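You operate a simulated robot arm through the tools that you are given. There is no shell and no other tool. Be economical: measure what you need, move in short steps, check, and stop when the job is done.

The job below is to be done with a simulated two-armed robot. You get a single attempt, and the scene is never put back.

JOB
Stack the 10 mm bolt carton from the end of the bench by the small grey shelf on top of the 6 mm bolt carton. Then put the yellow buckle from the end of the bench by the small grey shelf on the top of the grey sheet rack. Then press the white zero button three times. Then put the white cup on top of the white paper pack. Then take the small carton from the steel table top and put it on top of the wooden block there. Then push the blue table drawer shut. Then put one of the felt pads from the top of the blue shelf stand on top of the orange hose coil. The order counts. Set down upright: white cup.

The check looks at the end state, three seconds after you hand in, the way a careful person would. Anything else that was tipped, shoved, dropped, spilled or broken makes it a failure. Flat cloth is picked up by pressing the open fingertips on it (5 to 10 N) and closing them slowly along it; thin cloth reads only 2 to 8 mm in the jaws.

ROBOT AND FRAMES
Two 7-joint arms with four-finger grippers on one trunk, on a base that drives. Base frame: it is fixed to the floor where the robot stands at the start and does not move with it; the origin is under the middle of the robot, x ahead of it, y to its left, z up. Readings come in cm, rad, newtons and seconds.
The left shoulder is at the start at [4, 18.1, 125.4], the right one opposite. With the tool pointing down near the work surface each hand reaches from about 10 to 32 cm from the robot's upright axis, wherever it stands, measured 20 degrees to its own side. Places, roughly: blue table drawer [-550, 370, 70]; bolt carton [75, 25, 100]; buckle [75, 50, 100]; felt pad (9x6x4 cm) [-510, -180, 90]; orange hose coil (10x10x9 cm) [-400, -220, 20]; small carton [-275, 400, 75]; top of the grey sheet rack (22x54 cm) [22, -212, 82]; white cup (7x7x7 cm) [-160, 100, 80]; white paper pack (7x11x4 cm) [-150, 390, 50]; white zero button [80, -70, 80]; wooden block (13x8x8 cm) [-300, 390, 80]. Payload 3.67 kg a hand.
The TCP of each hand is the grasp point between the finger pads, 2.8 cm short of the fingertips. In the tool frame z runs along the fingers and y along their closing line. Largest opening 11.2 cm; the body of the gripper starts 7.3 cm behind the TCP.
Orientation is told as [roll, pitch, yaw] about the base's x, y, z axes, in that order, counted from this pose: with the fingers straight down and closing along the base's y, the tool's x points along the base's -x, its y along +y and its z along -z.

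CONTROLS
- The arms move only by the tool arm_command. It takes "left_motion", "right_motion" or both (then of equal length, played together; a hand with none holds still); each is a list of rows, each a list of 3 entries, a list of its own where there are three numbers: the shift along the base's x, y, z in cm, then the turn, a rotation vector about the base's x, y, z in rad, then the opening, from 0 (shut) to 1 (fully open). In form: [[[dx, dy, dz], [rx, ry, rz], grip], ...]. A call has 1 to 12 rows; each row is the pose to reach, as a shift and turn from the pose commanded when the call began. A row lasts 0.2 s, in which the tool goes at most 5 cm and 0.15 rad; a call with a longer step from one row to the next is refused whole, and so is a gripper value outside its range. A pose out of reach is approached as far as the arm can. The call stops where the force on the tool passes 40 N (or 10 N more than at its start, if that is more) or the arm is blocked; 0.2 s more then pass. The fingers move at their own pace and stop on an object; they squeeze with about 40 N. The grip force told is the motor's: it shows also when the fingers shut on nothing. Time passes only in rows, and 0.2 s behind the last, so rows that repeat a pose let the fingers close. The reply holds the time, the measured pose of the TCP, the force on the tool along the base axes, the opening and the grip force, in the units named above and with some noise, with the torque about the TCP (base axes, N m) and any sound that the robot's microphone picked up.
- Cameras (640 x 400 px; columns grow to the right, rows downward): "scene" is now at [11.06, 1.19, 148.58]; the picture's right is [0.14, -0.99, 0.00], its down [-0.54, -0.07, -0.84] and it looks along [0.83, 0.12, -0.54] (base axes); focal length 240 px, centre (320, 200). "left" rides on the left gripper at [6, 1.8, -10.4] in its tool frame; the picture's right is [-0.29, 0.96, 0.00], its down [-0.80, -0.24, -0.55] and it looks along [-0.53, -0.16, 0.83] (tool axes); focal length 234 px, centre (320, 200). "right" rides on the right gripper at [6, -1.8, -10.4] in its tool frame; the picture's right is [0.29, 0.96, 0.00], its down [-0.80, 0.24, -0.55] and it looks along [-0.53, 0.16, 0.83] (tool axes); focal length 234 px, centre (320, 200). There is no depth. A picture from a camera that has moved, and an enlarged one, comes with that camera's place and axes in the base frame and with its lens.
- capture(camera): a new picture of that camera. The clock stands still meanwhile.
- lift_body(by): slides the trunk up (or, below 0, down) by that many cm; the arms and the scene camera ride with it, the base frame stays. It gives what a move gives, with no picture.
- roll_base(legs): drives the robot by 1 to 6 legs, each [ahead, left, turn to the left] in cm, cm and rad, along the robot's own axes; the way and the turn of a leg run together, so that a leg with both is an arc; at most 150 cm and 3.142 rad a leg. The arms and the cameras ride along, it lands a little off, and it stops where it bumps. It gives what a move gives.
- aim_head(pan, tilt): turns the head with the scene camera to pan (to the left, within 1.501 rad either way) and tilt (down, from -0.506 to 1.204), counted from straight ahead of the robot. It gives what a move gives.
- close_up(camera, box): a new picture of the part [left, top, right, bottom] of that camera's present view, enlarged. The clock stands still meanwhile.
- sign_off(): hands the job in; it is judged then, once.

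Go step by step. Nothing tells you exact positions but the pictures and the camera data: compare them with the known pose of the tool, close in by small moves and look again before you grip or let go. The budget is 186 turns and 174 pictures, counting those below and the enlarged ones. Unless the task says otherwise, let go and move clear before handing in.

The tools are called by a JSON object that holds its "method" and its "body". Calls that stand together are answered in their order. arm_command: Moves the arms, as the interface text tells. Its arguments: {"type":"object","properties":{"left_motion":{"type":"array","items":{"type":"array"}},"right_motion":{"type":"array","items":{"type":"array"}}},"required":[]} The other tools are called the same way: lift_body (by) slides the trunk up or down; roll_base (legs) drives the base; aim_head (pan, tilt) turns the head that bears the scene camera; capture (camera) takes a picture; close_up (camera, box) takes an enlarged picture of a part of a camera's view; sign_off () hands the job in.

At the start:

```text
t: 0.0
left_ee_pos: [43.97, 31.08, 113.24]
left_tcp_rot: [0.002, -0.001, 0.0]
left_wrist_force: [-0.6, 0.0, 0.6]
left_moment: [0.01, 0.0, -0.02]
left_grip_width: 11.18
left_grasp_force: 0.1
right_ee_pos: [55.93, -17.16, 117.85]
right_tcp_rot: [0.0, 0.001, 0.0]
right_wrist_force: [-0.4, -0.6, -0.4]
right_moment: [0.01, -0.01, -0.01]
right_grip_width: 11.22
right_grasp_force: 0.0
trunk travel left (down, up): [-37.5, 13.9]
robot x, y, heading: [-0.37, 0.22, -0.002]
head pan, tilt: [0.14, 0.572]
```

scene: 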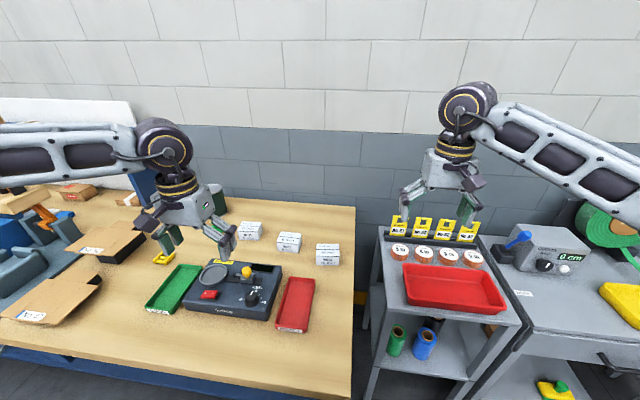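
right: 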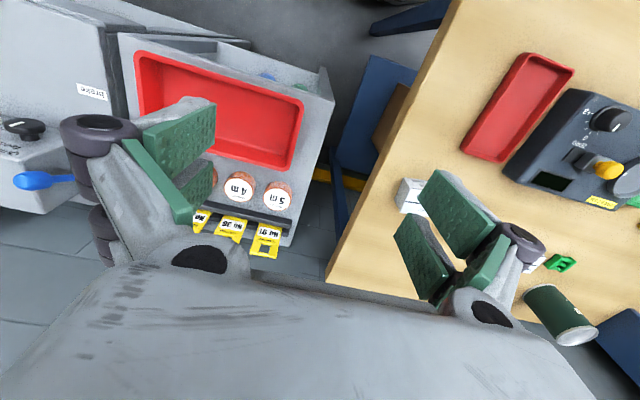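
left: 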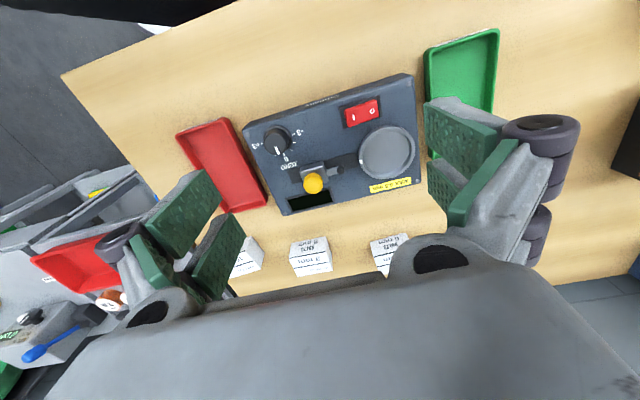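

I see the bench ahead with three small cartons behind the scale-like device, a yellow buckle left, and a grey shelf to the right. First I read the carton labels.

{"method": "close_up", "body": {"camera": "scene", "box": [140, 180, 360, 320]}}

{"method": "close_up", "body": {"camera": "scene", "box": [230, 210, 350, 280]}}

{"method": "close_up", "body": {"camera": "scene", "box": [480, 200, 640, 300]}}

```text
2.86 times, centred on (250, 250) of scene
camera zoom: at [11.06, 1.19, 148.58], right [0.14, -0.99, 0.0], down [-0.54, -0.07, -0.84], along [0.83, 0.12, -0.54], focal length 686 px, centre (520, 57)
```

zoom: 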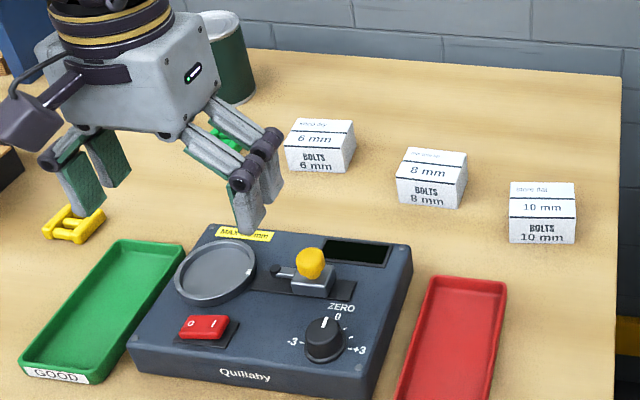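

```text
5.33 times, centred on (290, 245) of scene
camera zoom: at [11.06, 1.19, 148.58], right [0.14, -0.99, 0.0], down [-0.54, -0.07, -0.84], along [0.83, 0.12, -0.54], focal length 1280 px, centre (480, -40)
```

zoom: 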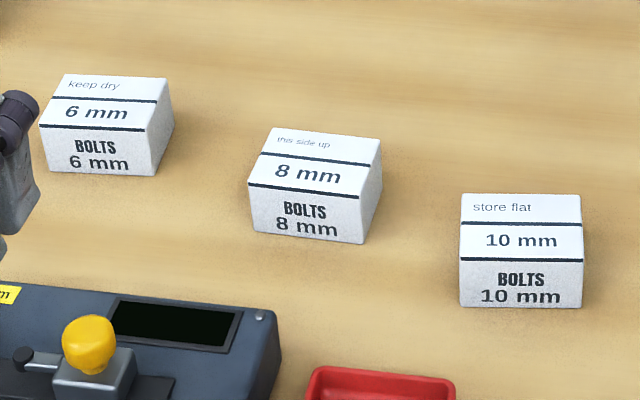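

```text
4.00 times, centred on (560, 250) of scene
camera zoom: at [11.06, 1.19, 148.58], right [0.14, -0.99, 0.0], down [-0.54, -0.07, -0.84], along [0.83, 0.12, -0.54], focal length 960 px, centre (-640, 0)
```

zoom: 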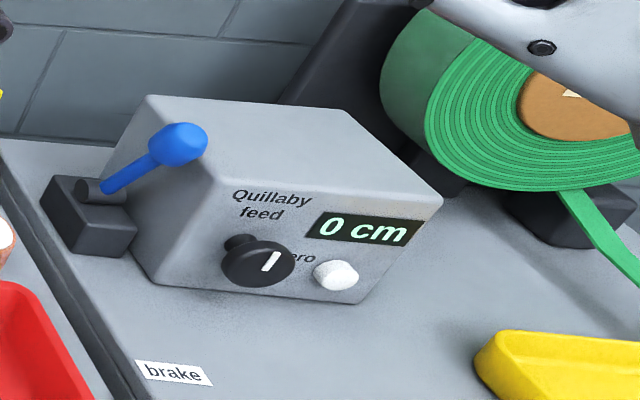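

The cartons sit at about z 90, the 10 mm one near [68,7] and the 6 mm one near [76,37]. I look down at the bench front to see how near I can drive.

{"method": "aim_head", "body": {"pan": 0.0, "tilt": 1.2}}

{"method": "capture", "body": {"camera": "scene"}}

```text
t: 1.0
left_ee_pos: [43.92, 31.04, 113.25]
left_tcp_rot: [0.001, 0.0, 0.0]
left_wrist_force: [0.5, 0.5, 0.6]
left_moment: [-0.01, -0.01, -0.03]
left_grip_width: 11.18
left_grasp_force: 0.0
right_ee_pos: [55.84, -17.2, 117.95]
right_tcp_rot: [0.0, -0.001, 0.001]
right_wrist_force: [-1.1, -0.1, 0.7]
right_moment: [-0.02, 0.01, 0.0]
right_grip_width: 11.22
right_grasp_force: 0.0
trunk travel left (down, up): [-37.5, 13.9]
robot x, y, heading: [-0.07, 0.08, 0.001]
head pan, tilt: [0.0, 1.201]
```

```text
167 pictures are left
camera scene: at [7.82, -0.04, 143.87], right [0.0, -1.0, 0.0], down [-0.93, 0.0, -0.36], along [0.36, 0.0, -0.93], focal length 240 px, centre (320, 200)
```

scene: 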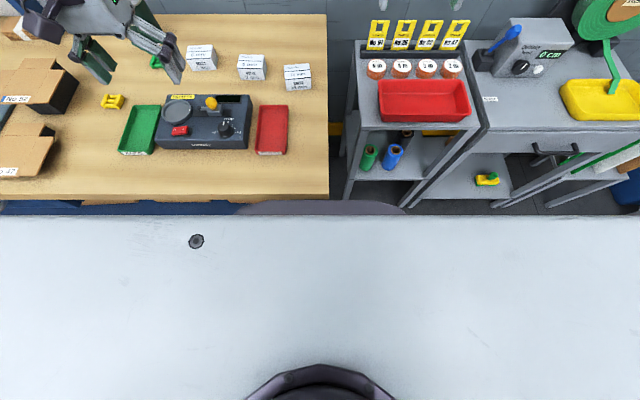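

I try the right hand's reach toward a point above the 10 mm carton.

{"method": "arm_command", "body": {"right_motion": [[[2, 4, -2], [0, 0, 0], 1], [[4, 8, -4], [0, 0, 0], 1], [[6, 12, -6], [0, 0, 0], 1], [[8, 16, -8], [0, 0, 0], 1], [[10, 20, -10], [0, 0, 0], 1], [[12, 24, -12], [0, 0, 0], 1], [[12, 24, -12], [0, 0, 0], 1]]}}

{"method": "capture", "body": {"camera": "right"}}

{"method": "close_up", "body": {"camera": "scene", "box": [80, 0, 340, 165]}}

```text
t: 2.6
left_ee_pos: [43.93, 30.89, 113.22]
left_tcp_rot: [0.0, 0.0, 0.0]
left_wrist_force: [-0.7, -0.1, 0.4]
left_moment: [-0.03, 0.0, 0.03]
left_grip_width: 11.21
left_grasp_force: 0.1
right_ee_pos: [67.72, 6.7, 105.9]
right_tcp_rot: [0.002, 0.0, 0.0]
right_wrist_force: [-0.5, 0.0, -0.5]
right_moment: [0.03, -0.01, 0.05]
right_grip_width: 11.2
right_grasp_force: 0.1
trunk travel left (down, up): [-37.5, 13.9]
robot x, y, heading: [0.31, -0.17, -0.002]
head pan, tilt: [0.0, 1.201]
```

```text
166 pictures are left
camera right: at [61.7, 4.93, 116.25], right [-0.29, 0.96, 0.0], down [0.8, 0.24, 0.55], along [0.53, 0.16, -0.83], focal length 234 px, centre (320, 200)
```

right: 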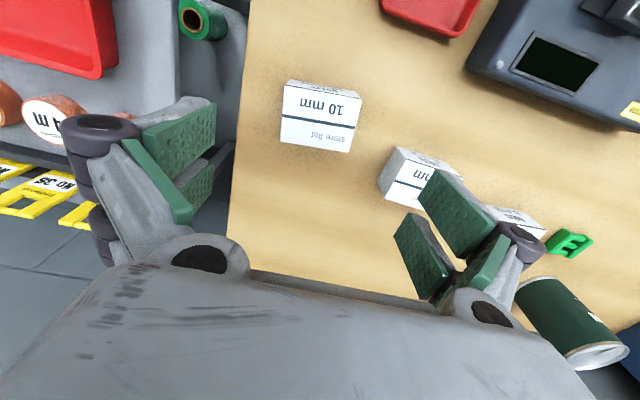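

```text
2.42 times, centred on (210, 82) of scene
camera zoom: at [7.79, -0.17, 143.86], right [0.0, -1.0, 0.0], down [-0.93, 0.0, -0.36], along [0.36, 0.0, -0.93], focal length 582 px, centre (587, 485)
```

zoom: 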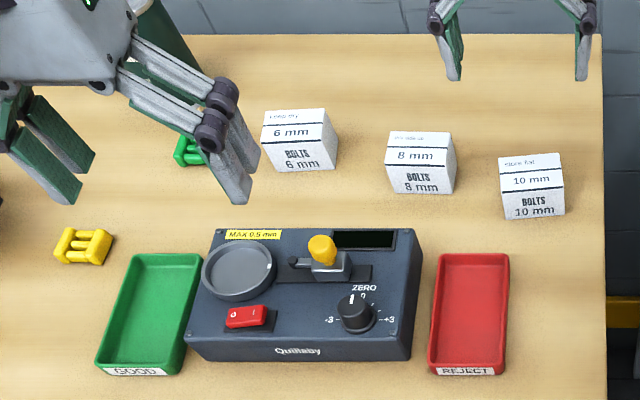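

The carton tops look to be at about z 93 and the bench at about 88.5. I zoom in to measure yaw of both cartons.

{"method": "close_up", "body": {"camera": "scene", "box": [270, 50, 334, 90]}}

{"method": "close_up", "body": {"camera": "scene", "box": [172, 35, 236, 75]}}

```text
10.00 times, centred on (302, 70) of scene
camera zoom: at [7.79, -0.17, 143.86], right [0.0, -1.0, 0.0], down [-0.93, 0.0, -0.36], along [0.36, 0.0, -0.93], focal length 2401 px, centre (500, 1500)
```

zoom: 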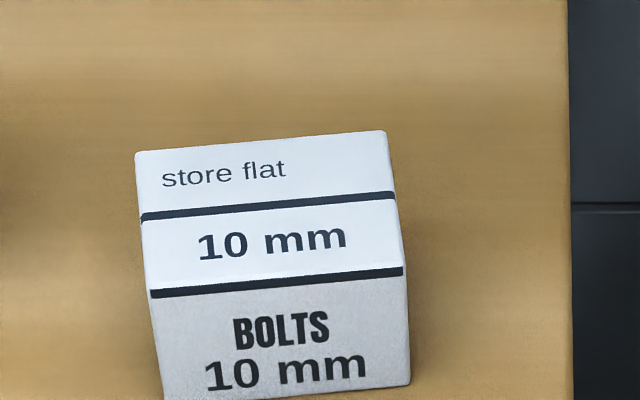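

```text
10.00 times, centred on (204, 55) of scene
camera zoom: at [7.79, -0.17, 143.86], right [0.0, -1.0, 0.0], down [-0.93, 0.0, -0.36], along [0.36, 0.0, -0.93], focal length 2401 px, centre (1480, 1650)
```

zoom: 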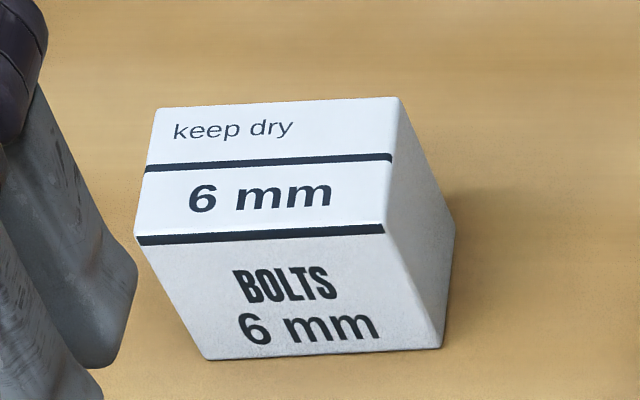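

10 mm carton: centre [67.05, 6.47], yaw 0.11. 6 mm: centre [75.1, 36.2], yaw 0.08. I go down over the 10 mm carton with the right hand, open, stopping above it first.

{"method": "arm_command", "body": {"right_motion": [[[-0.6, -0.25, -4], [0, 0, 0.11], 1], [[-0.6, -0.25, -8], [0, 0, 0.11], 1], [[-0.6, -0.25, -9.5], [0, 0, 0.11], 1], [[-0.6, -0.25, -9.5], [0, 0, 0.11], 1]]}}

{"method": "capture", "body": {"camera": "right"}}

{"method": "close_up", "body": {"camera": "scene", "box": [254, 20, 350, 80]}}

```text
t: 3.6
left_ee_pos: [43.82, 30.95, 113.2]
left_tcp_rot: [0.0, 0.0, 0.0]
left_wrist_force: [0.5, -0.5, -0.1]
left_moment: [0.03, -0.06, 0.02]
left_grip_width: 11.18
left_grasp_force: 0.1
right_ee_pos: [67.19, 6.54, 96.45]
right_tcp_rot: [0.0, 0.001, 0.11]
right_wrist_force: [-0.4, -0.1, 0.3]
right_moment: [-0.04, -0.02, -0.01]
right_grip_width: 11.18
right_grasp_force: 0.1
trunk travel left (down, up): [-37.5, 13.9]
robot x, y, heading: [-0.32, 0.02, -0.003]
head pan, tilt: [0.0, 1.201]
```

```text
162 pictures are left
camera right: at [61.39, 4.14, 106.77], right [-0.39, 0.92, 0.0], down [0.77, 0.33, 0.55], along [0.51, 0.22, -0.83], focal length 234 px, centre (320, 200)
```

right: 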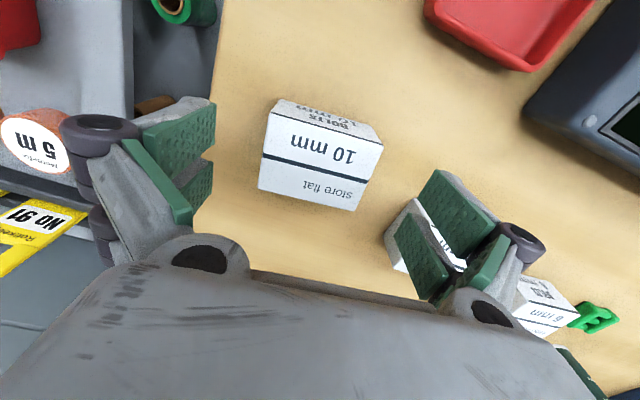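

```text
6.67 times, centred on (302, 50) of scene
camera zoom: at [7.82, -0.05, 143.86], right [0.0, -1.0, 0.0], down [-0.93, 0.0, -0.36], along [0.36, 0.0, -0.93], focal length 1600 px, centre (440, 1200)
```

zoom: 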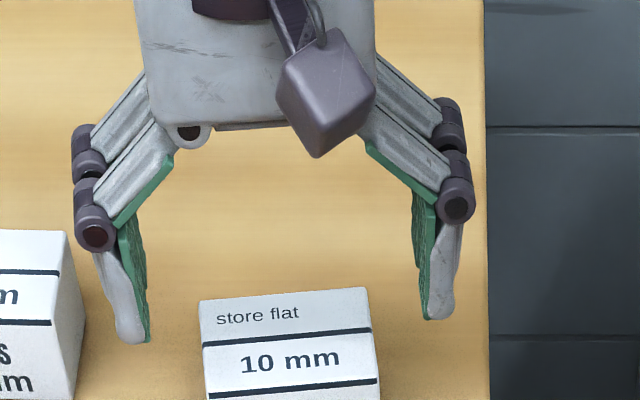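

Well aligned. I descend to about z 92 and close.

{"method": "arm_command", "body": {"right_motion": [[[0.2, 0, -2.2], [0, 0, 0], 1], [[0.2, 0, -4.4], [0, 0, 0], 1], [[0.2, 0, -4.4], [0, 0, 0], 0.6], [[0.2, 0, -4.4], [0, 0, 0], 0.4], [[0.2, 0, -4.4], [0, 0, 0], 0.4], [[0.2, 0, -4.4], [0, 0, 0], 0.4]]}}

{"method": "capture", "body": {"camera": "right"}}

```text
t: 5.0
left_ee_pos: [43.85, 31.01, 113.22]
left_tcp_rot: [-0.001, 0.0, -0.001]
left_wrist_force: [0.6, -0.3, 0.0]
left_moment: [0.02, 0.0, -0.02]
left_grip_width: 11.22
left_grasp_force: 0.1
right_ee_pos: [67.39, 6.56, 92.11]
right_tcp_rot: [0.0, 0.0, 0.109]
right_wrist_force: [0.3, 0.5, 2.5]
right_moment: [-0.11, -0.07, 0.04]
right_grip_width: 7.47
right_grasp_force: 39.8
trunk travel left (down, up): [-37.5, 13.9]
robot x, y, heading: [-0.27, -0.25, -0.002]
head pan, tilt: [0.0, 1.201]
```

```text
160 pictures are left
camera right: at [61.55, 4.18, 102.44], right [-0.39, 0.92, 0.0], down [0.77, 0.33, 0.55], along [0.51, 0.22, -0.83], focal length 234 px, centre (320, 200)
```

right: 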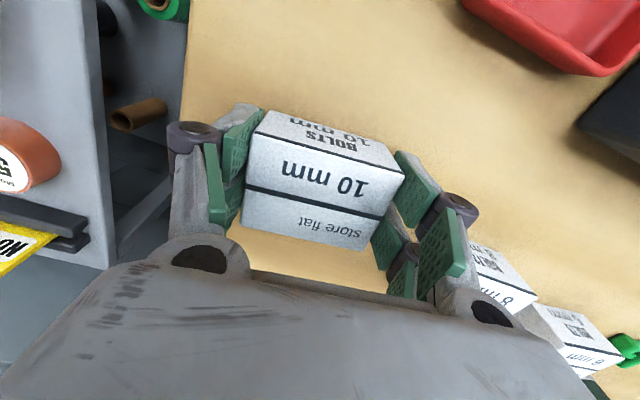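

Carton gripped (7.47 cm). I lift it, raise the left hand too, and then drive left.

{"method": "arm_command", "body": {"right_motion": [[[0, 0, 3], [0, 0, 0], 0.4], [[0, 0, 7], [0, 0, 0], 0.4], [[0, 0, 11], [0, 0, 0], 0.4], [[0, 0, 11], [0, 0, 0], 0.4]], "left_motion": [[[0, 0, 3], [0, 0, 0], 1], [[0, 0, 6], [0, 0, 0], 1], [[0, 0, 8], [0, 0, 0], 1], [[0, 0, 8], [0, 0, 0], 1]]}}

{"method": "roll_base", "body": {"legs": [[0, 26, 0]]}}

{"method": "capture", "body": {"camera": "scene"}}

{"method": "capture", "body": {"camera": "right"}}

```text
t: 6.0
left_ee_pos: [43.84, 30.98, 121.34]
left_tcp_rot: [0.001, -0.001, 0.002]
left_wrist_force: [0.0, -0.1, -0.1]
left_moment: [0.03, 0.01, 0.0]
left_grip_width: 11.19
left_grasp_force: 0.0
right_ee_pos: [67.35, 6.51, 102.94]
right_tcp_rot: [0.001, 0.001, 0.111]
right_wrist_force: [0.1, 1.0, -1.6]
right_moment: [0.01, 0.01, -0.01]
right_grip_width: 7.47
right_grasp_force: 39.8
trunk travel left (down, up): [-37.5, 13.9]
robot x, y, heading: [-0.07, 0.01, -0.004]
head pan, tilt: [0.0, 1.201]
```

```text
t: 7.9
left_ee_pos: [43.98, 56.85, 121.37]
left_tcp_rot: [0.001, 0.0, -0.004]
left_wrist_force: [0.0, 0.2, -0.6]
left_moment: [0.05, 0.05, 0.01]
left_grip_width: 11.21
left_grasp_force: 0.0
right_ee_pos: [67.48, 32.51, 103.03]
right_tcp_rot: [0.002, 0.001, 0.106]
right_wrist_force: [0.0, 0.4, -2.0]
right_moment: [-0.01, 0.05, 0.04]
right_grip_width: 7.47
right_grasp_force: 40.1
trunk travel left (down, up): [-37.5, 13.9]
robot x, y, heading: [-0.3, 26.29, -0.007]
head pan, tilt: [0.0, 1.201]
```

```text
159 pictures are left
camera scene: at [7.87, 26.08, 143.86], right [0.0, -1.0, 0.0], down [-0.93, 0.0, -0.36], along [0.36, 0.0, -0.93], focal length 240 px, centre (320, 200)
```

scene: 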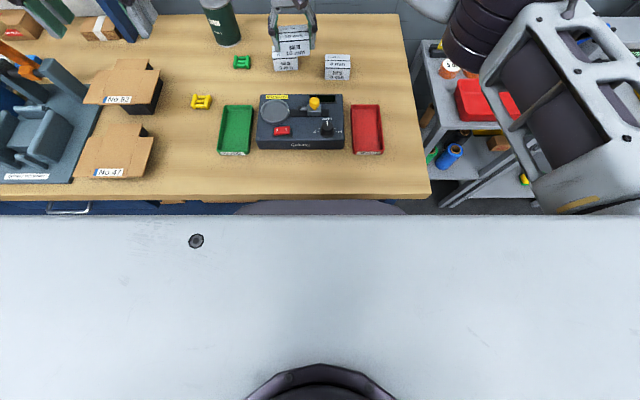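

```text
158 pictures are left
camera right: at [61.65, 30.13, 113.39], right [-0.39, 0.92, 0.0], down [0.77, 0.32, 0.55], along [0.51, 0.22, -0.83], focal length 234 px, centre (320, 200)
```

right: 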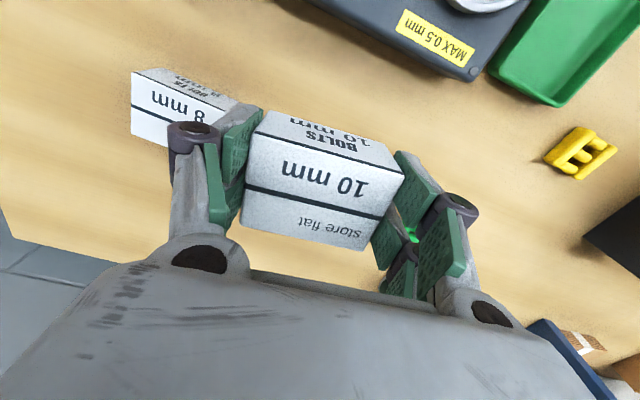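

I move over the 6 mm carton and check the alignment.

{"method": "arm_command", "body": {"right_motion": [[[3.5, 1.8, 0], [0, 0, -0.015], 0.4], [[7.7, 3.75, 0], [0, 0, -0.025], 0.4], [[7.7, 3.75, -2], [0, 0, -0.025], 0.4], [[7.7, 3.75, -2], [0, 0, -0.025], 0.4]]}}

{"method": "close_up", "body": {"camera": "scene", "box": [240, 20, 336, 80]}}

{"method": "capture", "body": {"camera": "left"}}

```text
t: 8.9
left_ee_pos: [43.97, 57.12, 121.24]
left_tcp_rot: [-0.002, 0.0, -0.004]
left_wrist_force: [0.8, -0.5, -0.9]
left_moment: [-0.05, -0.01, 0.01]
left_grip_width: 11.2
left_grasp_force: 0.2
right_ee_pos: [71.58, 33.72, 101.13]
right_tcp_rot: [-0.003, 0.001, 0.082]
right_wrist_force: [-0.3, 0.5, -2.0]
right_moment: [-0.04, 0.01, 0.02]
right_grip_width: 7.46
right_grasp_force: 39.2
right hand out of reach, approached as far as the arm can: row 2, 3, 4
trunk travel left (down, up): [-37.5, 13.9]
robot x, y, heading: [-0.21, 26.45, -0.004]
head pan, tilt: [0.0, 1.201]
```

```text
6.67 times, centred on (288, 50) of scene
camera zoom: at [7.8, 26.43, 143.86], right [0.0, -1.0, 0.0], down [-0.93, 0.0, -0.36], along [0.36, 0.0, -0.93], focal length 1600 px, centre (533, 1200)
```

zoom: 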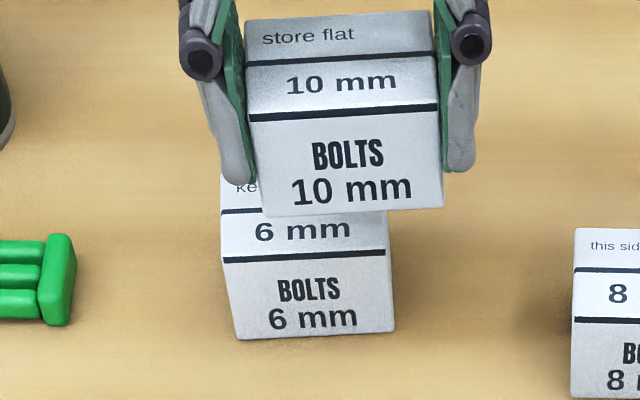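

```text
156 pictures are left
camera left: at [37.97, 59.15, 131.76], right [0.29, 0.96, 0.0], down [0.8, -0.24, 0.55], along [0.53, -0.16, -0.83], focal length 234 px, centre (320, 200)
```

left: 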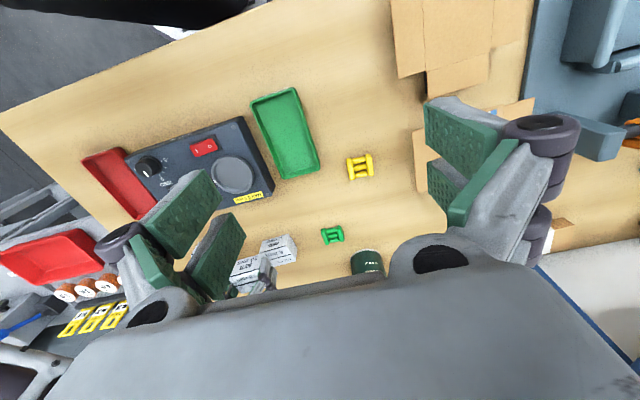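

Out of the right arm's reach here; I draw both hands back a bit and drive farther left.

{"method": "arm_command", "body": {"right_motion": [[[-4, -2, 2], [0, 0, 0], 0.4], [[-7, -4, 4], [0, 0, 0], 0.4], [[-7, -4, 4], [0, 0, 0], 0.4], [[-7, -4, 4], [0, 0, 0], 0.4]], "left_motion": [[[-4, -1, 1], [0, 0, 0], 1], [[-8, -2, 2], [0, 0, 0], 1], [[-12, -3, 3], [0, 0, 0], 1], [[-16, -4, 4], [0, 0, 0], 1]]}}

{"method": "roll_base", "body": {"legs": [[0, 24, 0], [3, 0, 0]]}}

```text
t: 9.9
left_ee_pos: [27.98, 52.88, 125.32]
left_tcp_rot: [-0.001, -0.001, -0.003]
left_wrist_force: [-0.3, -0.4, -0.1]
left_moment: [0.04, 0.0, 0.0]
left_grip_width: 11.19
left_grasp_force: 0.2
right_ee_pos: [64.41, 29.33, 105.19]
right_tcp_rot: [0.002, 0.001, 0.079]
right_wrist_force: [0.6, -0.1, -1.9]
right_moment: [0.02, 0.03, -0.01]
right_grip_width: 7.47
right_grasp_force: 40.6
trunk travel left (down, up): [-37.5, 13.9]
robot x, y, heading: [0.03, 26.25, -0.003]
head pan, tilt: [0.0, 1.201]
```

```text
t: 12.2
left_ee_pos: [30.37, 76.8, 125.5]
left_tcp_rot: [0.002, -0.005, 0.0]
left_wrist_force: [-1.6, 0.0, 0.1]
left_moment: [0.01, -0.11, 0.0]
left_grip_width: 11.18
left_grasp_force: 0.1
right_ee_pos: [67.09, 53.39, 105.49]
right_tcp_rot: [0.003, -0.006, 0.084]
right_wrist_force: [-1.3, 0.7, -1.5]
right_moment: [0.03, -0.06, -0.02]
right_grip_width: 7.45
right_grasp_force: 40.1
trunk travel left (down, up): [-37.5, 13.9]
robot x, y, heading: [2.97, 50.05, -0.002]
head pan, tilt: [0.0, 1.201]
```

Forward drive was free. Now over the 6 mm carton.

{"method": "arm_command", "body": {"right_motion": [[[2, -4, 0], [0, 0, 0], 0.4], [[4, -8, 0], [0, 0, 0], 0.4], [[6, -12, 0], [0, 0, 0], 0.4], [[8, -16, -1], [0, 0, 0], 0.4], [[8.1, -17.1, -4], [0, 0, 0], 0.4], [[8.1, -17.1, -4], [0, 0, 0], 0.4]]}}

{"method": "close_up", "body": {"camera": "scene", "box": [320, 20, 416, 80]}}

{"method": "capture", "body": {"camera": "right"}}

```text
t: 13.6
left_ee_pos: [30.86, 76.88, 125.25]
left_tcp_rot: [0.001, 0.0, -0.001]
left_wrist_force: [0.1, -0.5, 0.2]
left_moment: [-0.01, 0.0, -0.01]
left_grip_width: 11.23
left_grasp_force: 0.2
right_ee_pos: [75.71, 36.53, 101.16]
right_tcp_rot: [-0.001, 0.001, 0.084]
right_wrist_force: [-0.2, 0.9, -2.5]
right_moment: [-0.03, -0.01, -0.02]
right_grip_width: 7.43
right_grasp_force: 39.9
trunk travel left (down, up): [-37.5, 13.9]
robot x, y, heading: [3.2, 50.09, -0.003]
head pan, tilt: [0.0, 1.201]
```

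```text
6.67 times, centred on (368, 50) of scene
camera zoom: at [10.87, 50.07, 143.86], right [0.0, -1.0, 0.0], down [-0.93, 0.0, -0.36], along [0.36, 0.0, -0.93], focal length 1600 px, centre (0, 1200)
```

zoom: 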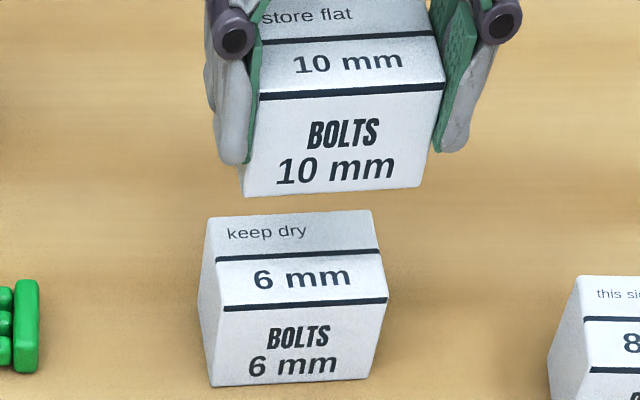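

```text
154 pictures are left
camera right: at [69.73, 34.19, 111.55], right [-0.37, 0.93, 0.0], down [0.77, 0.31, 0.55], along [0.52, 0.2, -0.83], focal length 234 px, centre (320, 200)
```

right: 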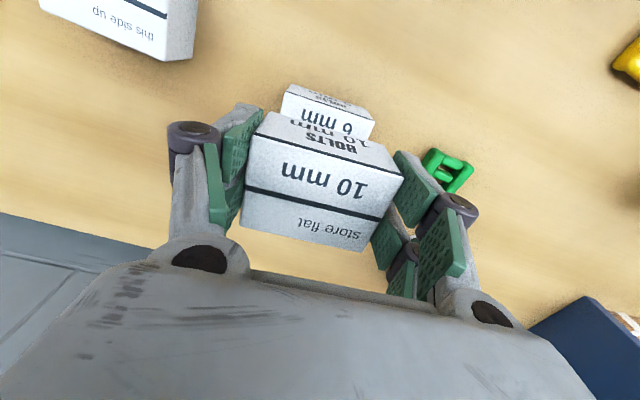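

The held carton needs about -0.35 in x and +0.2 in y. I go down slowly to contact.

{"method": "arm_command", "body": {"right_motion": [[[-0.35, 0.2, -2.5], [0, 0, -0.007], 0.4], [[-0.35, 0.2, -4], [0, 0, -0.007], 0.4], [[-0.35, 0.2, -4.5], [0, 0, -0.007], 0.4], [[-0.35, 0.2, -4.8], [0, 0, -0.007], 0.4], [[-0.35, 0.2, -4.8], [0, 0, -0.007], 0.4]]}}

{"method": "close_up", "body": {"camera": "scene", "box": [320, 20, 416, 80]}}

```text
t: 14.8
left_ee_pos: [30.87, 76.92, 125.32]
left_tcp_rot: [0.0, -0.001, -0.002]
left_wrist_force: [0.0, -0.3, -0.1]
left_moment: [0.01, 0.02, 0.01]
left_grip_width: 11.2
left_grasp_force: 0.2
right_ee_pos: [75.3, 36.57, 96.55]
right_tcp_rot: [-0.002, -0.005, 0.076]
right_wrist_force: [0.1, -1.1, 10.8]
right_moment: [-0.26, 0.09, 0.01]
right_grip_width: 7.47
right_grasp_force: 39.9
trunk travel left (down, up): [-37.5, 13.9]
robot x, y, heading: [3.15, 49.87, -0.001]
head pan, tilt: [0.0, 1.201]
```

```text
6.67 times, centred on (368, 50) of scene
camera zoom: at [10.7, 50.03, 143.88], right [0.0, -1.0, 0.0], down [-0.93, 0.0, -0.36], along [0.36, 0.0, -0.93], focal length 1600 px, centre (0, 1200)
```

zoom: 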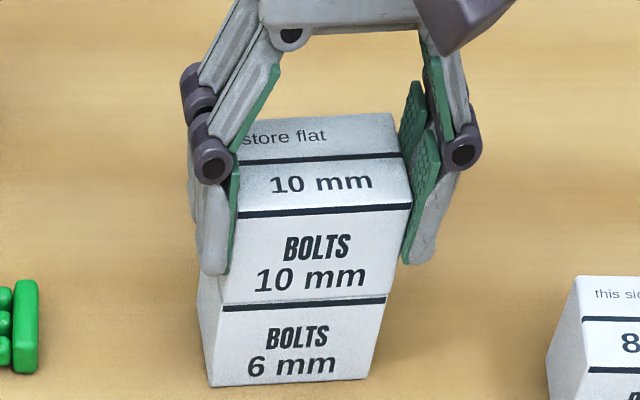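

Contact made and well aligned. I release and rise.

{"method": "arm_command", "body": {"right_motion": [[[0, 0, 0.2], [0, 0, 0], 0.75], [[0, 0, 0.2], [0, 0, 0], 1], [[0, 0, 0.2], [0, 0, 0], 1], [[0, 0, 4], [0, 0, 0], 1], [[0, 0, 8], [0, 0, 0], 1], [[0, 0, 12], [0, 0, 0], 1]]}}

{"method": "capture", "body": {"camera": "scene"}}

{"method": "close_up", "body": {"camera": "scene", "box": [256, 50, 416, 150]}}

```text
t: 16.2
left_ee_pos: [30.91, 76.91, 125.34]
left_tcp_rot: [0.0, -0.002, -0.002]
left_wrist_force: [1.0, 0.2, -1.3]
left_moment: [0.0, 0.03, -0.01]
left_grip_width: 11.2
left_grasp_force: 0.1
right_ee_pos: [75.17, 36.55, 108.5]
right_tcp_rot: [0.0, 0.0, 0.077]
right_wrist_force: [-0.3, 0.2, 0.8]
right_moment: [-0.02, -0.03, 0.02]
right_grip_width: 11.19
right_grasp_force: 0.0
trunk travel left (down, up): [-37.5, 13.9]
robot x, y, heading: [2.66, 50.25, -0.003]
head pan, tilt: [0.0, 1.201]
```

```text
152 pictures are left
camera scene: at [10.78, 50.06, 143.86], right [0.0, -1.0, 0.0], down [-0.93, 0.0, -0.36], along [0.36, 0.0, -0.93], focal length 240 px, centre (320, 200)
```

scene: 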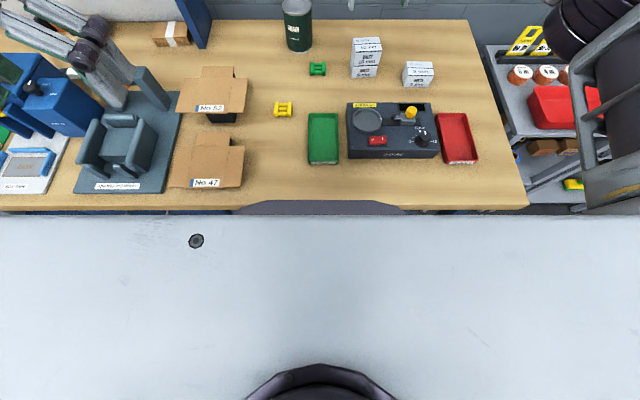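

```text
4.00 times, centred on (336, 100) of scene
camera zoom: at [10.78, 50.06, 143.86], right [0.0, -1.0, 0.0], down [-0.93, 0.0, -0.36], along [0.36, 0.0, -0.93], focal length 960 px, centre (256, 600)
```

zoom: 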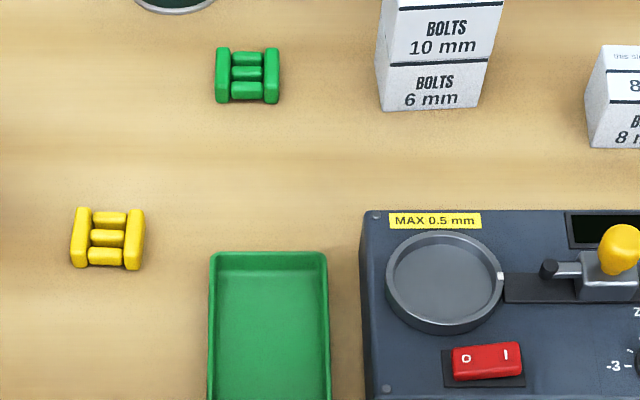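

Stack stands. The yellow buckle is near [59, 60.6]; I bring the right hand above it.

{"method": "arm_command", "body": {"right_motion": [[[-2, 4, 0], [0, 0, 0], 1], [[-5, 8, 0], [0, 0, -0.03], 1], [[-8, 12, 0], [0, 0, -0.077], 1], [[-11, 16, -2], [0, 0, -0.077], 1], [[-14, 20, -4], [0, 0, -0.077], 1], [[-16.2, 24, -7], [0, 0, -0.077], 1], [[-16.2, 24, -9], [0, 0, -0.077], 1], [[-16.2, 24, -9], [0, 0, -0.077], 1]]}}

{"method": "capture", "body": {"camera": "right"}}

{"method": "close_up", "body": {"camera": "scene", "box": [240, 70, 336, 130]}}

```text
refused: row 4 steps farther than a row can; nothing moved
```

```text
150 pictures are left
camera right: at [69.33, 34.33, 118.85], right [-0.36, 0.93, 0.0], down [0.78, 0.3, 0.55], along [0.52, 0.2, -0.83], focal length 234 px, centre (320, 200)
```

right: 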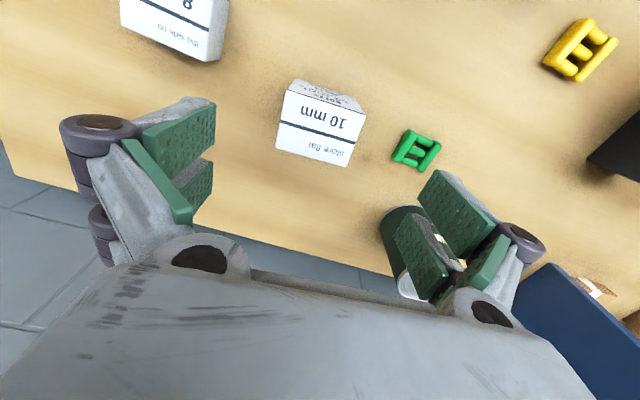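

```text
6.67 times, centred on (288, 100) of scene
camera zoom: at [10.78, 50.06, 143.86], right [0.0, -1.0, 0.0], down [-0.93, 0.0, -0.36], along [0.36, 0.0, -0.93], focal length 1600 px, centre (533, 867)
```

zoom: 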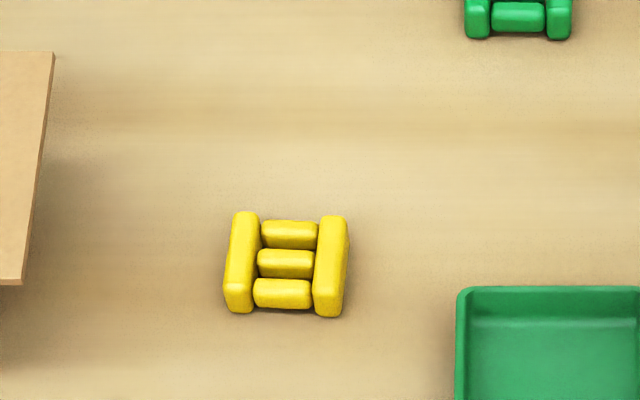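

{"method": "arm_command", "body": {"right_motion": [[[-2.5, 4, 0], [0, 0, 0], 1], [[-5, 8, 0], [0, 0, -0.06], 1], [[-7.5, 12, 0], [0, 0, -0.13], 1], [[-10, 16, -1], [0, 0, -0.13], 1], [[-12.5, 20, -2], [0, 0, -0.13], 1], [[-16, 23, -3.5], [0, 0, -0.13], 1], [[-16.2, 24, -7], [0, 0, -0.13], 1], [[-16.2, 24, -9], [0, 0, -0.13], 1], [[-16.2, 24, -9], [0, 0, -0.13], 1]]}}

{"method": "capture", "body": {"camera": "right"}}

{"method": "close_up", "body": {"camera": "scene", "box": [240, 60, 336, 120]}}

```text
t: 18.2
left_ee_pos: [30.96, 76.98, 125.3]
left_tcp_rot: [-0.001, -0.002, -0.002]
left_wrist_force: [0.0, 0.0, 0.2]
left_moment: [0.03, -0.01, 0.01]
left_grip_width: 11.22
left_grasp_force: 0.0
right_ee_pos: [58.98, 60.57, 99.26]
right_tcp_rot: [0.0, -0.001, -0.055]
right_wrist_force: [0.9, -0.1, 0.1]
right_moment: [0.02, -0.02, -0.03]
right_grip_width: 11.19
right_grasp_force: 0.1
trunk travel left (down, up): [-37.5, 13.9]
robot x, y, heading: [2.68, 50.13, -0.0]
head pan, tilt: [0.0, 1.201]
```

```text
148 pictures are left
camera right: at [52.8, 59.2, 109.71], right [-0.24, 0.97, 0.0], down [0.81, 0.2, 0.55], along [0.54, 0.13, -0.83], focal length 234 px, centre (320, 200)
```

right: 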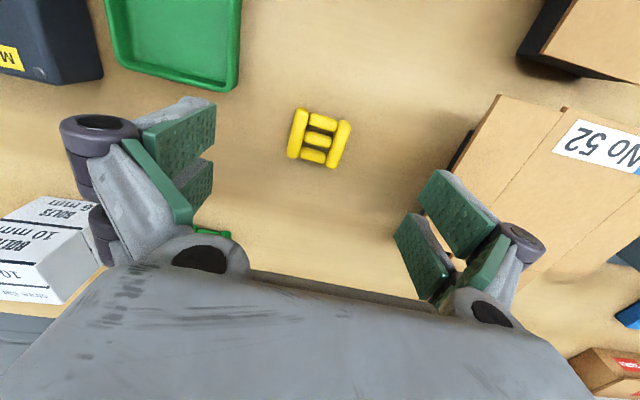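

```text
6.67 times, centred on (288, 90) of scene
camera zoom: at [10.76, 50.04, 143.87], right [0.0, -1.0, 0.0], down [-0.93, 0.0, -0.36], along [0.36, 0.0, -0.93], focal length 1600 px, centre (533, 933)
```

zoom: 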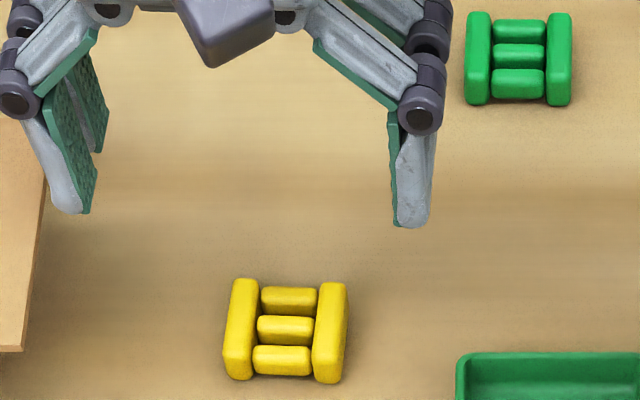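

Aligned; I narrow the jaws to keep off the cardboard flap, go down and close.

{"method": "arm_command", "body": {"right_motion": [[[0.2, 0.1, 0], [0, 0, 0], 0.72], [[0.2, 0.1, -3.5], [0, 0, 0], 0.72], [[0.2, 0.1, -6.5], [0, 0, 0], 0.72], [[0.2, 0.1, -7.4], [0, 0, 0], 0.72], [[0.2, 0.1, -7.4], [0, 0, 0], 0.45], [[0.2, 0.1, -7.4], [0, 0, 0], 0.25], [[0.2, 0.1, -7.4], [0, 0, 0], 0.25], [[0.2, 0.1, -7.4], [0, 0, 0], 0.25]]}}

{"method": "capture", "body": {"camera": "right"}}

```text
t: 20.0
left_ee_pos: [30.98, 76.78, 125.29]
left_tcp_rot: [-0.001, 0.001, -0.002]
left_wrist_force: [-0.2, 0.1, 0.5]
left_moment: [0.01, 0.0, 0.0]
left_grip_width: 11.22
left_grasp_force: 0.0
right_ee_pos: [59.18, 60.64, 92.01]
right_tcp_rot: [0.0, 0.001, -0.054]
right_wrist_force: [0.3, 0.3, -0.2]
right_moment: [0.01, -0.01, -0.02]
right_grip_width: 4.92
right_grasp_force: 40.1
trunk travel left (down, up): [-37.5, 13.9]
robot x, y, heading: [2.86, 49.98, 0.001]
head pan, tilt: [0.0, 1.201]
```

```text
146 pictures are left
camera right: at [53.04, 59.27, 102.33], right [-0.24, 0.97, 0.0], down [0.81, 0.2, 0.55], along [0.54, 0.13, -0.83], focal length 234 px, centre (320, 200)
```

right: 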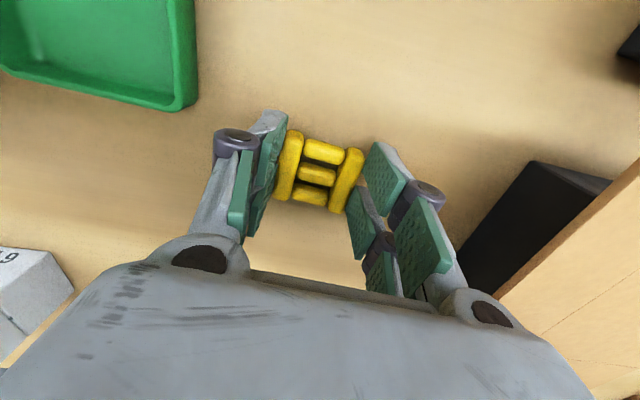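

Buckle held. I lift it, draw it in, back off from the bench and look to the right.

{"method": "arm_command", "body": {"right_motion": [[[0, 0, 4], [0, 0, 0], 0.25], [[0, 0, 8], [0, 0, 0], 0.25], [[0, 0, 12], [0, 0, 0], 0.25], [[-4, -2, 15], [0, 0, 0], 0.25], [[-8, -4, 17], [0, 0, 0], 0.25], [[-12, -6, 18], [0, 0, 0], 0.25], [[-15, -10, 18], [0, 0, 0], 0.25], [[-18, -14, 18], [0, 0, 0], 0.25], [[-20, -18, 18], [0, 0, 0], 0.25]]}}

{"method": "roll_base", "body": {"legs": [[-35, 0, 0]]}}

{"method": "aim_head", "body": {"pan": -1.1, "tilt": 0.45}}

{"method": "capture", "body": {"camera": "scene"}}

```text
refused: row 4 steps farther than a row can; nothing moved
```

```text
t: 22.3
left_ee_pos: [-4.62, 76.97, 125.33]
left_tcp_rot: [-0.001, 0.001, -0.002]
left_wrist_force: [0.9, -1.1, 0.0]
left_moment: [0.03, -0.01, 0.0]
left_grip_width: 11.19
left_grasp_force: 0.0
right_ee_pos: [23.5, 60.67, 92.0]
right_tcp_rot: [0.001, -0.001, -0.055]
right_wrist_force: [-0.1, -0.1, 0.2]
right_moment: [0.03, 0.0, -0.01]
right_grip_width: 4.89
right_grasp_force: 39.3
trunk travel left (down, up): [-37.5, 13.9]
robot x, y, heading: [-32.33, 49.8, -0.006]
head pan, tilt: [0.0, 1.201]
```

```text
t: 23.7
left_ee_pos: [-4.66, 76.95, 125.38]
left_tcp_rot: [0.0, 0.0, -0.002]
left_wrist_force: [-0.6, -0.8, 0.0]
left_moment: [0.01, 0.01, 0.03]
left_grip_width: 11.19
left_grasp_force: 0.1
right_ee_pos: [23.59, 60.81, 91.95]
right_tcp_rot: [0.0, 0.0, -0.055]
right_wrist_force: [-0.3, 0.1, 0.2]
right_moment: [0.01, 0.0, 0.04]
right_grip_width: 4.92
right_grasp_force: 40.1
trunk travel left (down, up): [-37.5, 13.9]
robot x, y, heading: [-32.64, 49.92, 0.001]
head pan, tilt: [-1.1, 0.45]
```

```text
145 pictures are left
camera scene: at [-26.18, 41.9, 149.67], right [-0.89, -0.45, 0.0], down [-0.2, 0.39, -0.9], along [0.41, -0.8, -0.44], focal length 240 px, centre (320, 200)
```

scene: 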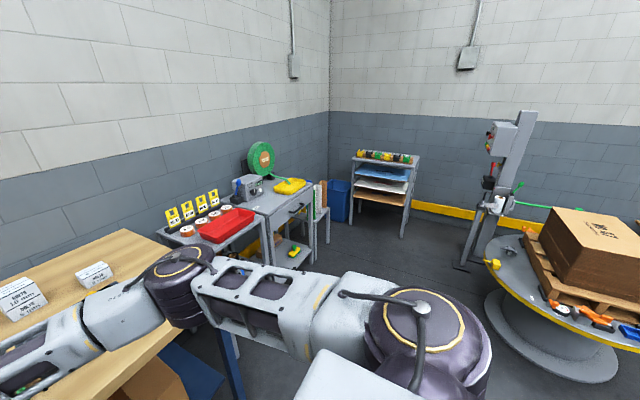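

The lift was refused, so the hand slid back at bench level; I must check that nothing was touched. First I raise the hand, then look.

{"method": "arm_command", "body": {"right_motion": [[[0, 0, 4], [0, 0, 0], 0.25], [[0, 0, 8], [0, 0, 0], 0.25], [[0, 0, 12], [0, 0, 0], 0.25], [[0, 0, 16], [0, 0, 0], 0.25], [[0, 0, 20], [0, 0, 0], 0.25]]}}

{"method": "aim_head", "body": {"pan": 0.1, "tilt": 0.7}}

{"method": "capture", "body": {"camera": "scene"}}

{"method": "capture", "body": {"camera": "right"}}

```text
t: 24.9
left_ee_pos: [-4.68, 77.13, 125.32]
left_tcp_rot: [0.0, -0.001, -0.002]
left_wrist_force: [0.4, 0.4, -0.7]
left_moment: [0.01, -0.02, 0.0]
left_grip_width: 11.2
left_grasp_force: 0.0
right_ee_pos: [23.61, 60.86, 112.12]
right_tcp_rot: [0.0, -0.001, -0.051]
right_wrist_force: [-0.5, 0.0, -0.4]
right_moment: [-0.02, 0.02, 0.02]
right_grip_width: 4.93
right_grasp_force: 40.1
trunk travel left (down, up): [-37.5, 13.9]
robot x, y, heading: [-32.39, 50.09, 0.001]
head pan, tilt: [-1.1, 0.45]
```

```text
t: 26.3
left_ee_pos: [-4.61, 76.97, 125.3]
left_tcp_rot: [0.0, 0.0, -0.002]
left_wrist_force: [0.5, -0.7, -1.4]
left_moment: [-0.06, 0.01, 0.04]
left_grip_width: 11.2
left_grasp_force: 0.0
right_ee_pos: [23.65, 60.7, 111.97]
right_tcp_rot: [-0.001, 0.001, -0.055]
right_wrist_force: [-0.3, 0.3, -0.3]
right_moment: [0.04, -0.02, -0.02]
right_grip_width: 4.91
right_grasp_force: 39.8
trunk travel left (down, up): [-37.5, 13.9]
robot x, y, heading: [-32.89, 50.16, 0.002]
head pan, tilt: [0.099, 0.7]
```

```text
144 pictures are left
camera scene: at [-21.88, 50.92, 147.46], right [0.1, -1.0, 0.0], down [-0.64, -0.06, -0.76], along [0.76, 0.07, -0.64], focal length 240 px, centre (320, 200)
```

scene: 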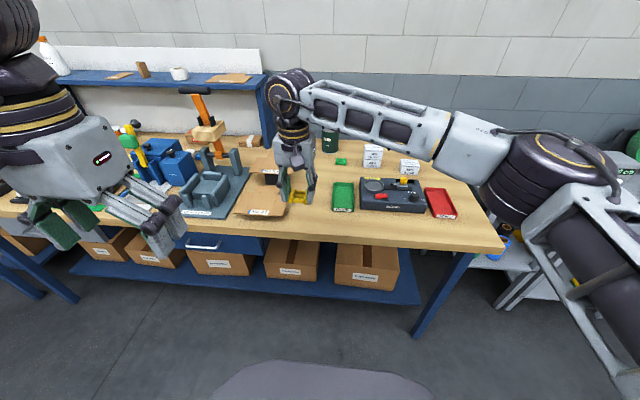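

```text
143 pictures are left
camera right: at [17.51, 59.37, 122.34], right [-0.24, 0.97, 0.0], down [0.81, 0.2, 0.55], along [0.54, 0.13, -0.83], focal length 234 px, centre (320, 200)
```

right: 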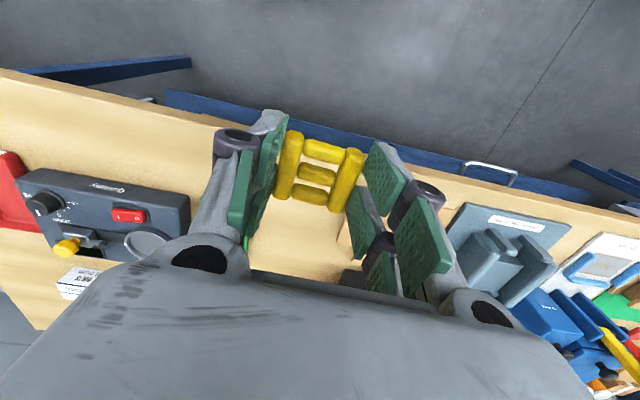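

{"method": "close_up", "body": {"camera": "scene", "box": [160, 130, 360, 255]}}

```text
3.20 times, centred on (260, 192) of scene
camera zoom: at [-21.88, 50.92, 147.46], right [0.1, -1.0, 0.0], down [-0.64, -0.06, -0.76], along [0.76, 0.07, -0.64], focal length 768 px, centre (512, 224)
```

zoom: 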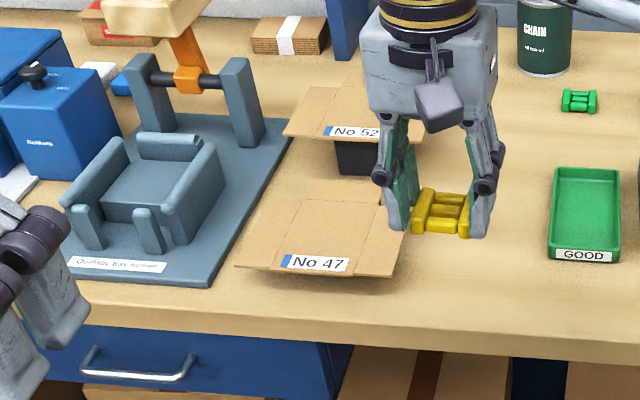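

Nothing on the bench moved, and the buckle is held. I strafe right toward the rack in stages.

{"method": "roll_base", "body": {"legs": [[8, 0, 0], [0, -130, 0]]}}

{"method": "aim_head", "body": {"pan": -0.8, "tilt": 0.6}}

{"method": "capture", "body": {"camera": "scene"}}

```text
t: 33.7
left_ee_pos: [2.98, -53.48, 125.35]
left_tcp_rot: [0.0, 0.0, -0.012]
left_wrist_force: [0.2, 0.3, -1.2]
left_moment: [0.0, 0.01, 0.0]
left_grip_width: 11.23
left_grasp_force: 0.1
right_ee_pos: [30.98, -69.85, 111.99]
right_tcp_rot: [0.0, 0.0, -0.063]
right_wrist_force: [1.0, 0.2, 0.0]
right_moment: [0.02, 0.01, 0.01]
right_grip_width: 4.9
right_grasp_force: 39.6
trunk travel left (down, up): [-37.5, 13.9]
robot x, y, heading: [-25.11, -79.85, -0.011]
head pan, tilt: [0.099, 0.7]
```

```text
t: 34.9
left_ee_pos: [2.89, -53.56, 125.44]
left_tcp_rot: [0.0, 0.001, -0.009]
left_wrist_force: [-0.7, 0.0, 0.1]
left_moment: [-0.01, -0.02, 0.05]
left_grip_width: 11.2
left_grasp_force: 0.2
right_ee_pos: [30.99, -69.94, 112.06]
right_tcp_rot: [-0.002, -0.001, -0.063]
right_wrist_force: [0.7, 0.1, -0.1]
right_moment: [0.0, 0.01, 0.03]
right_grip_width: 4.86
right_grasp_force: 39.5
trunk travel left (down, up): [-37.5, 13.9]
robot x, y, heading: [-25.14, -80.11, -0.008]
head pan, tilt: [-0.799, 0.6]
```

```text
141 pictures are left
camera scene: at [-16.95, -86.53, 148.32], right [-0.72, -0.69, 0.0], down [-0.39, 0.41, -0.82], along [0.57, -0.6, -0.57], focal length 240 px, centre (320, 200)
```

scene: 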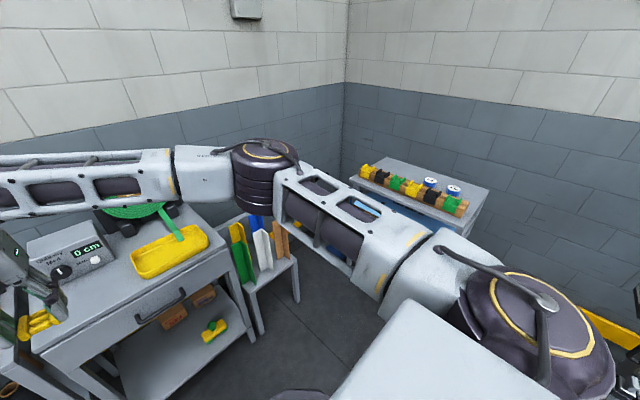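

The rack's long side faces +y with bobbins along its front. I move to stand before it, facing -y.

{"method": "roll_base", "body": {"legs": [[0, -68, 0], [0, 0, -1.57]]}}

{"method": "aim_head", "body": {"pan": 0.3, "tilt": 0.7}}

{"method": "capture", "body": {"camera": "scene"}}

```text
t: 42.9
left_ee_pos: [0.55, -176.13, 125.29]
left_tcp_rot: [0.001, 0.0, -1.582]
left_wrist_force: [-0.1, -0.1, 0.6]
left_moment: [0.0, -0.01, 0.04]
left_grip_width: 11.21
left_grasp_force: 0.1
right_ee_pos: [-15.79, -204.31, 112.01]
right_tcp_rot: [0.002, 0.0, -1.632]
right_wrist_force: [-0.2, 0.3, -0.4]
right_moment: [0.0, -0.06, -0.02]
right_grip_width: 4.89
right_grasp_force: 39.7
trunk travel left (down, up): [-37.5, 13.9]
robot x, y, heading: [-25.76, -147.92, -1.578]
head pan, tilt: [-0.799, 0.6]
```

```text
t: 44.3
left_ee_pos: [0.66, -176.18, 125.31]
left_tcp_rot: [0.0, -0.001, -1.583]
left_wrist_force: [0.0, 0.2, -0.5]
left_moment: [0.02, 0.02, 0.01]
left_grip_width: 11.19
left_grasp_force: 0.1
right_ee_pos: [-15.77, -204.18, 111.98]
right_tcp_rot: [0.0, -0.001, -1.63]
right_wrist_force: [-0.2, -0.7, -0.6]
right_moment: [0.02, 0.01, -0.03]
right_grip_width: 4.91
right_grasp_force: 40.3
trunk travel left (down, up): [-37.5, 13.9]
robot x, y, heading: [-26.16, -147.57, -1.578]
head pan, tilt: [0.3, 0.7]
```

```text
140 pictures are left
camera scene: at [-23.35, -158.22, 147.46], right [-0.96, -0.29, 0.0], down [-0.18, 0.62, -0.76], along [0.22, -0.73, -0.64], focal length 240 px, centre (320, 200)
```

scene: 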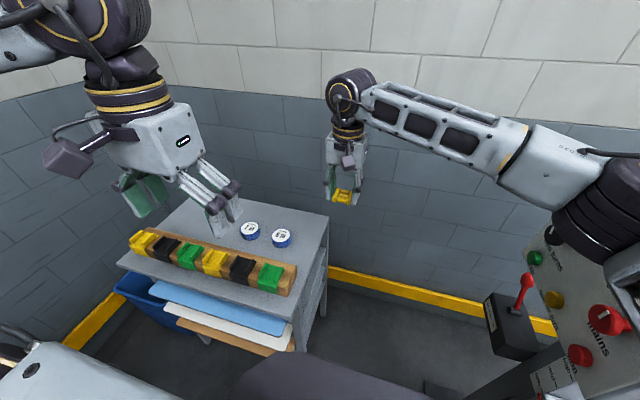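

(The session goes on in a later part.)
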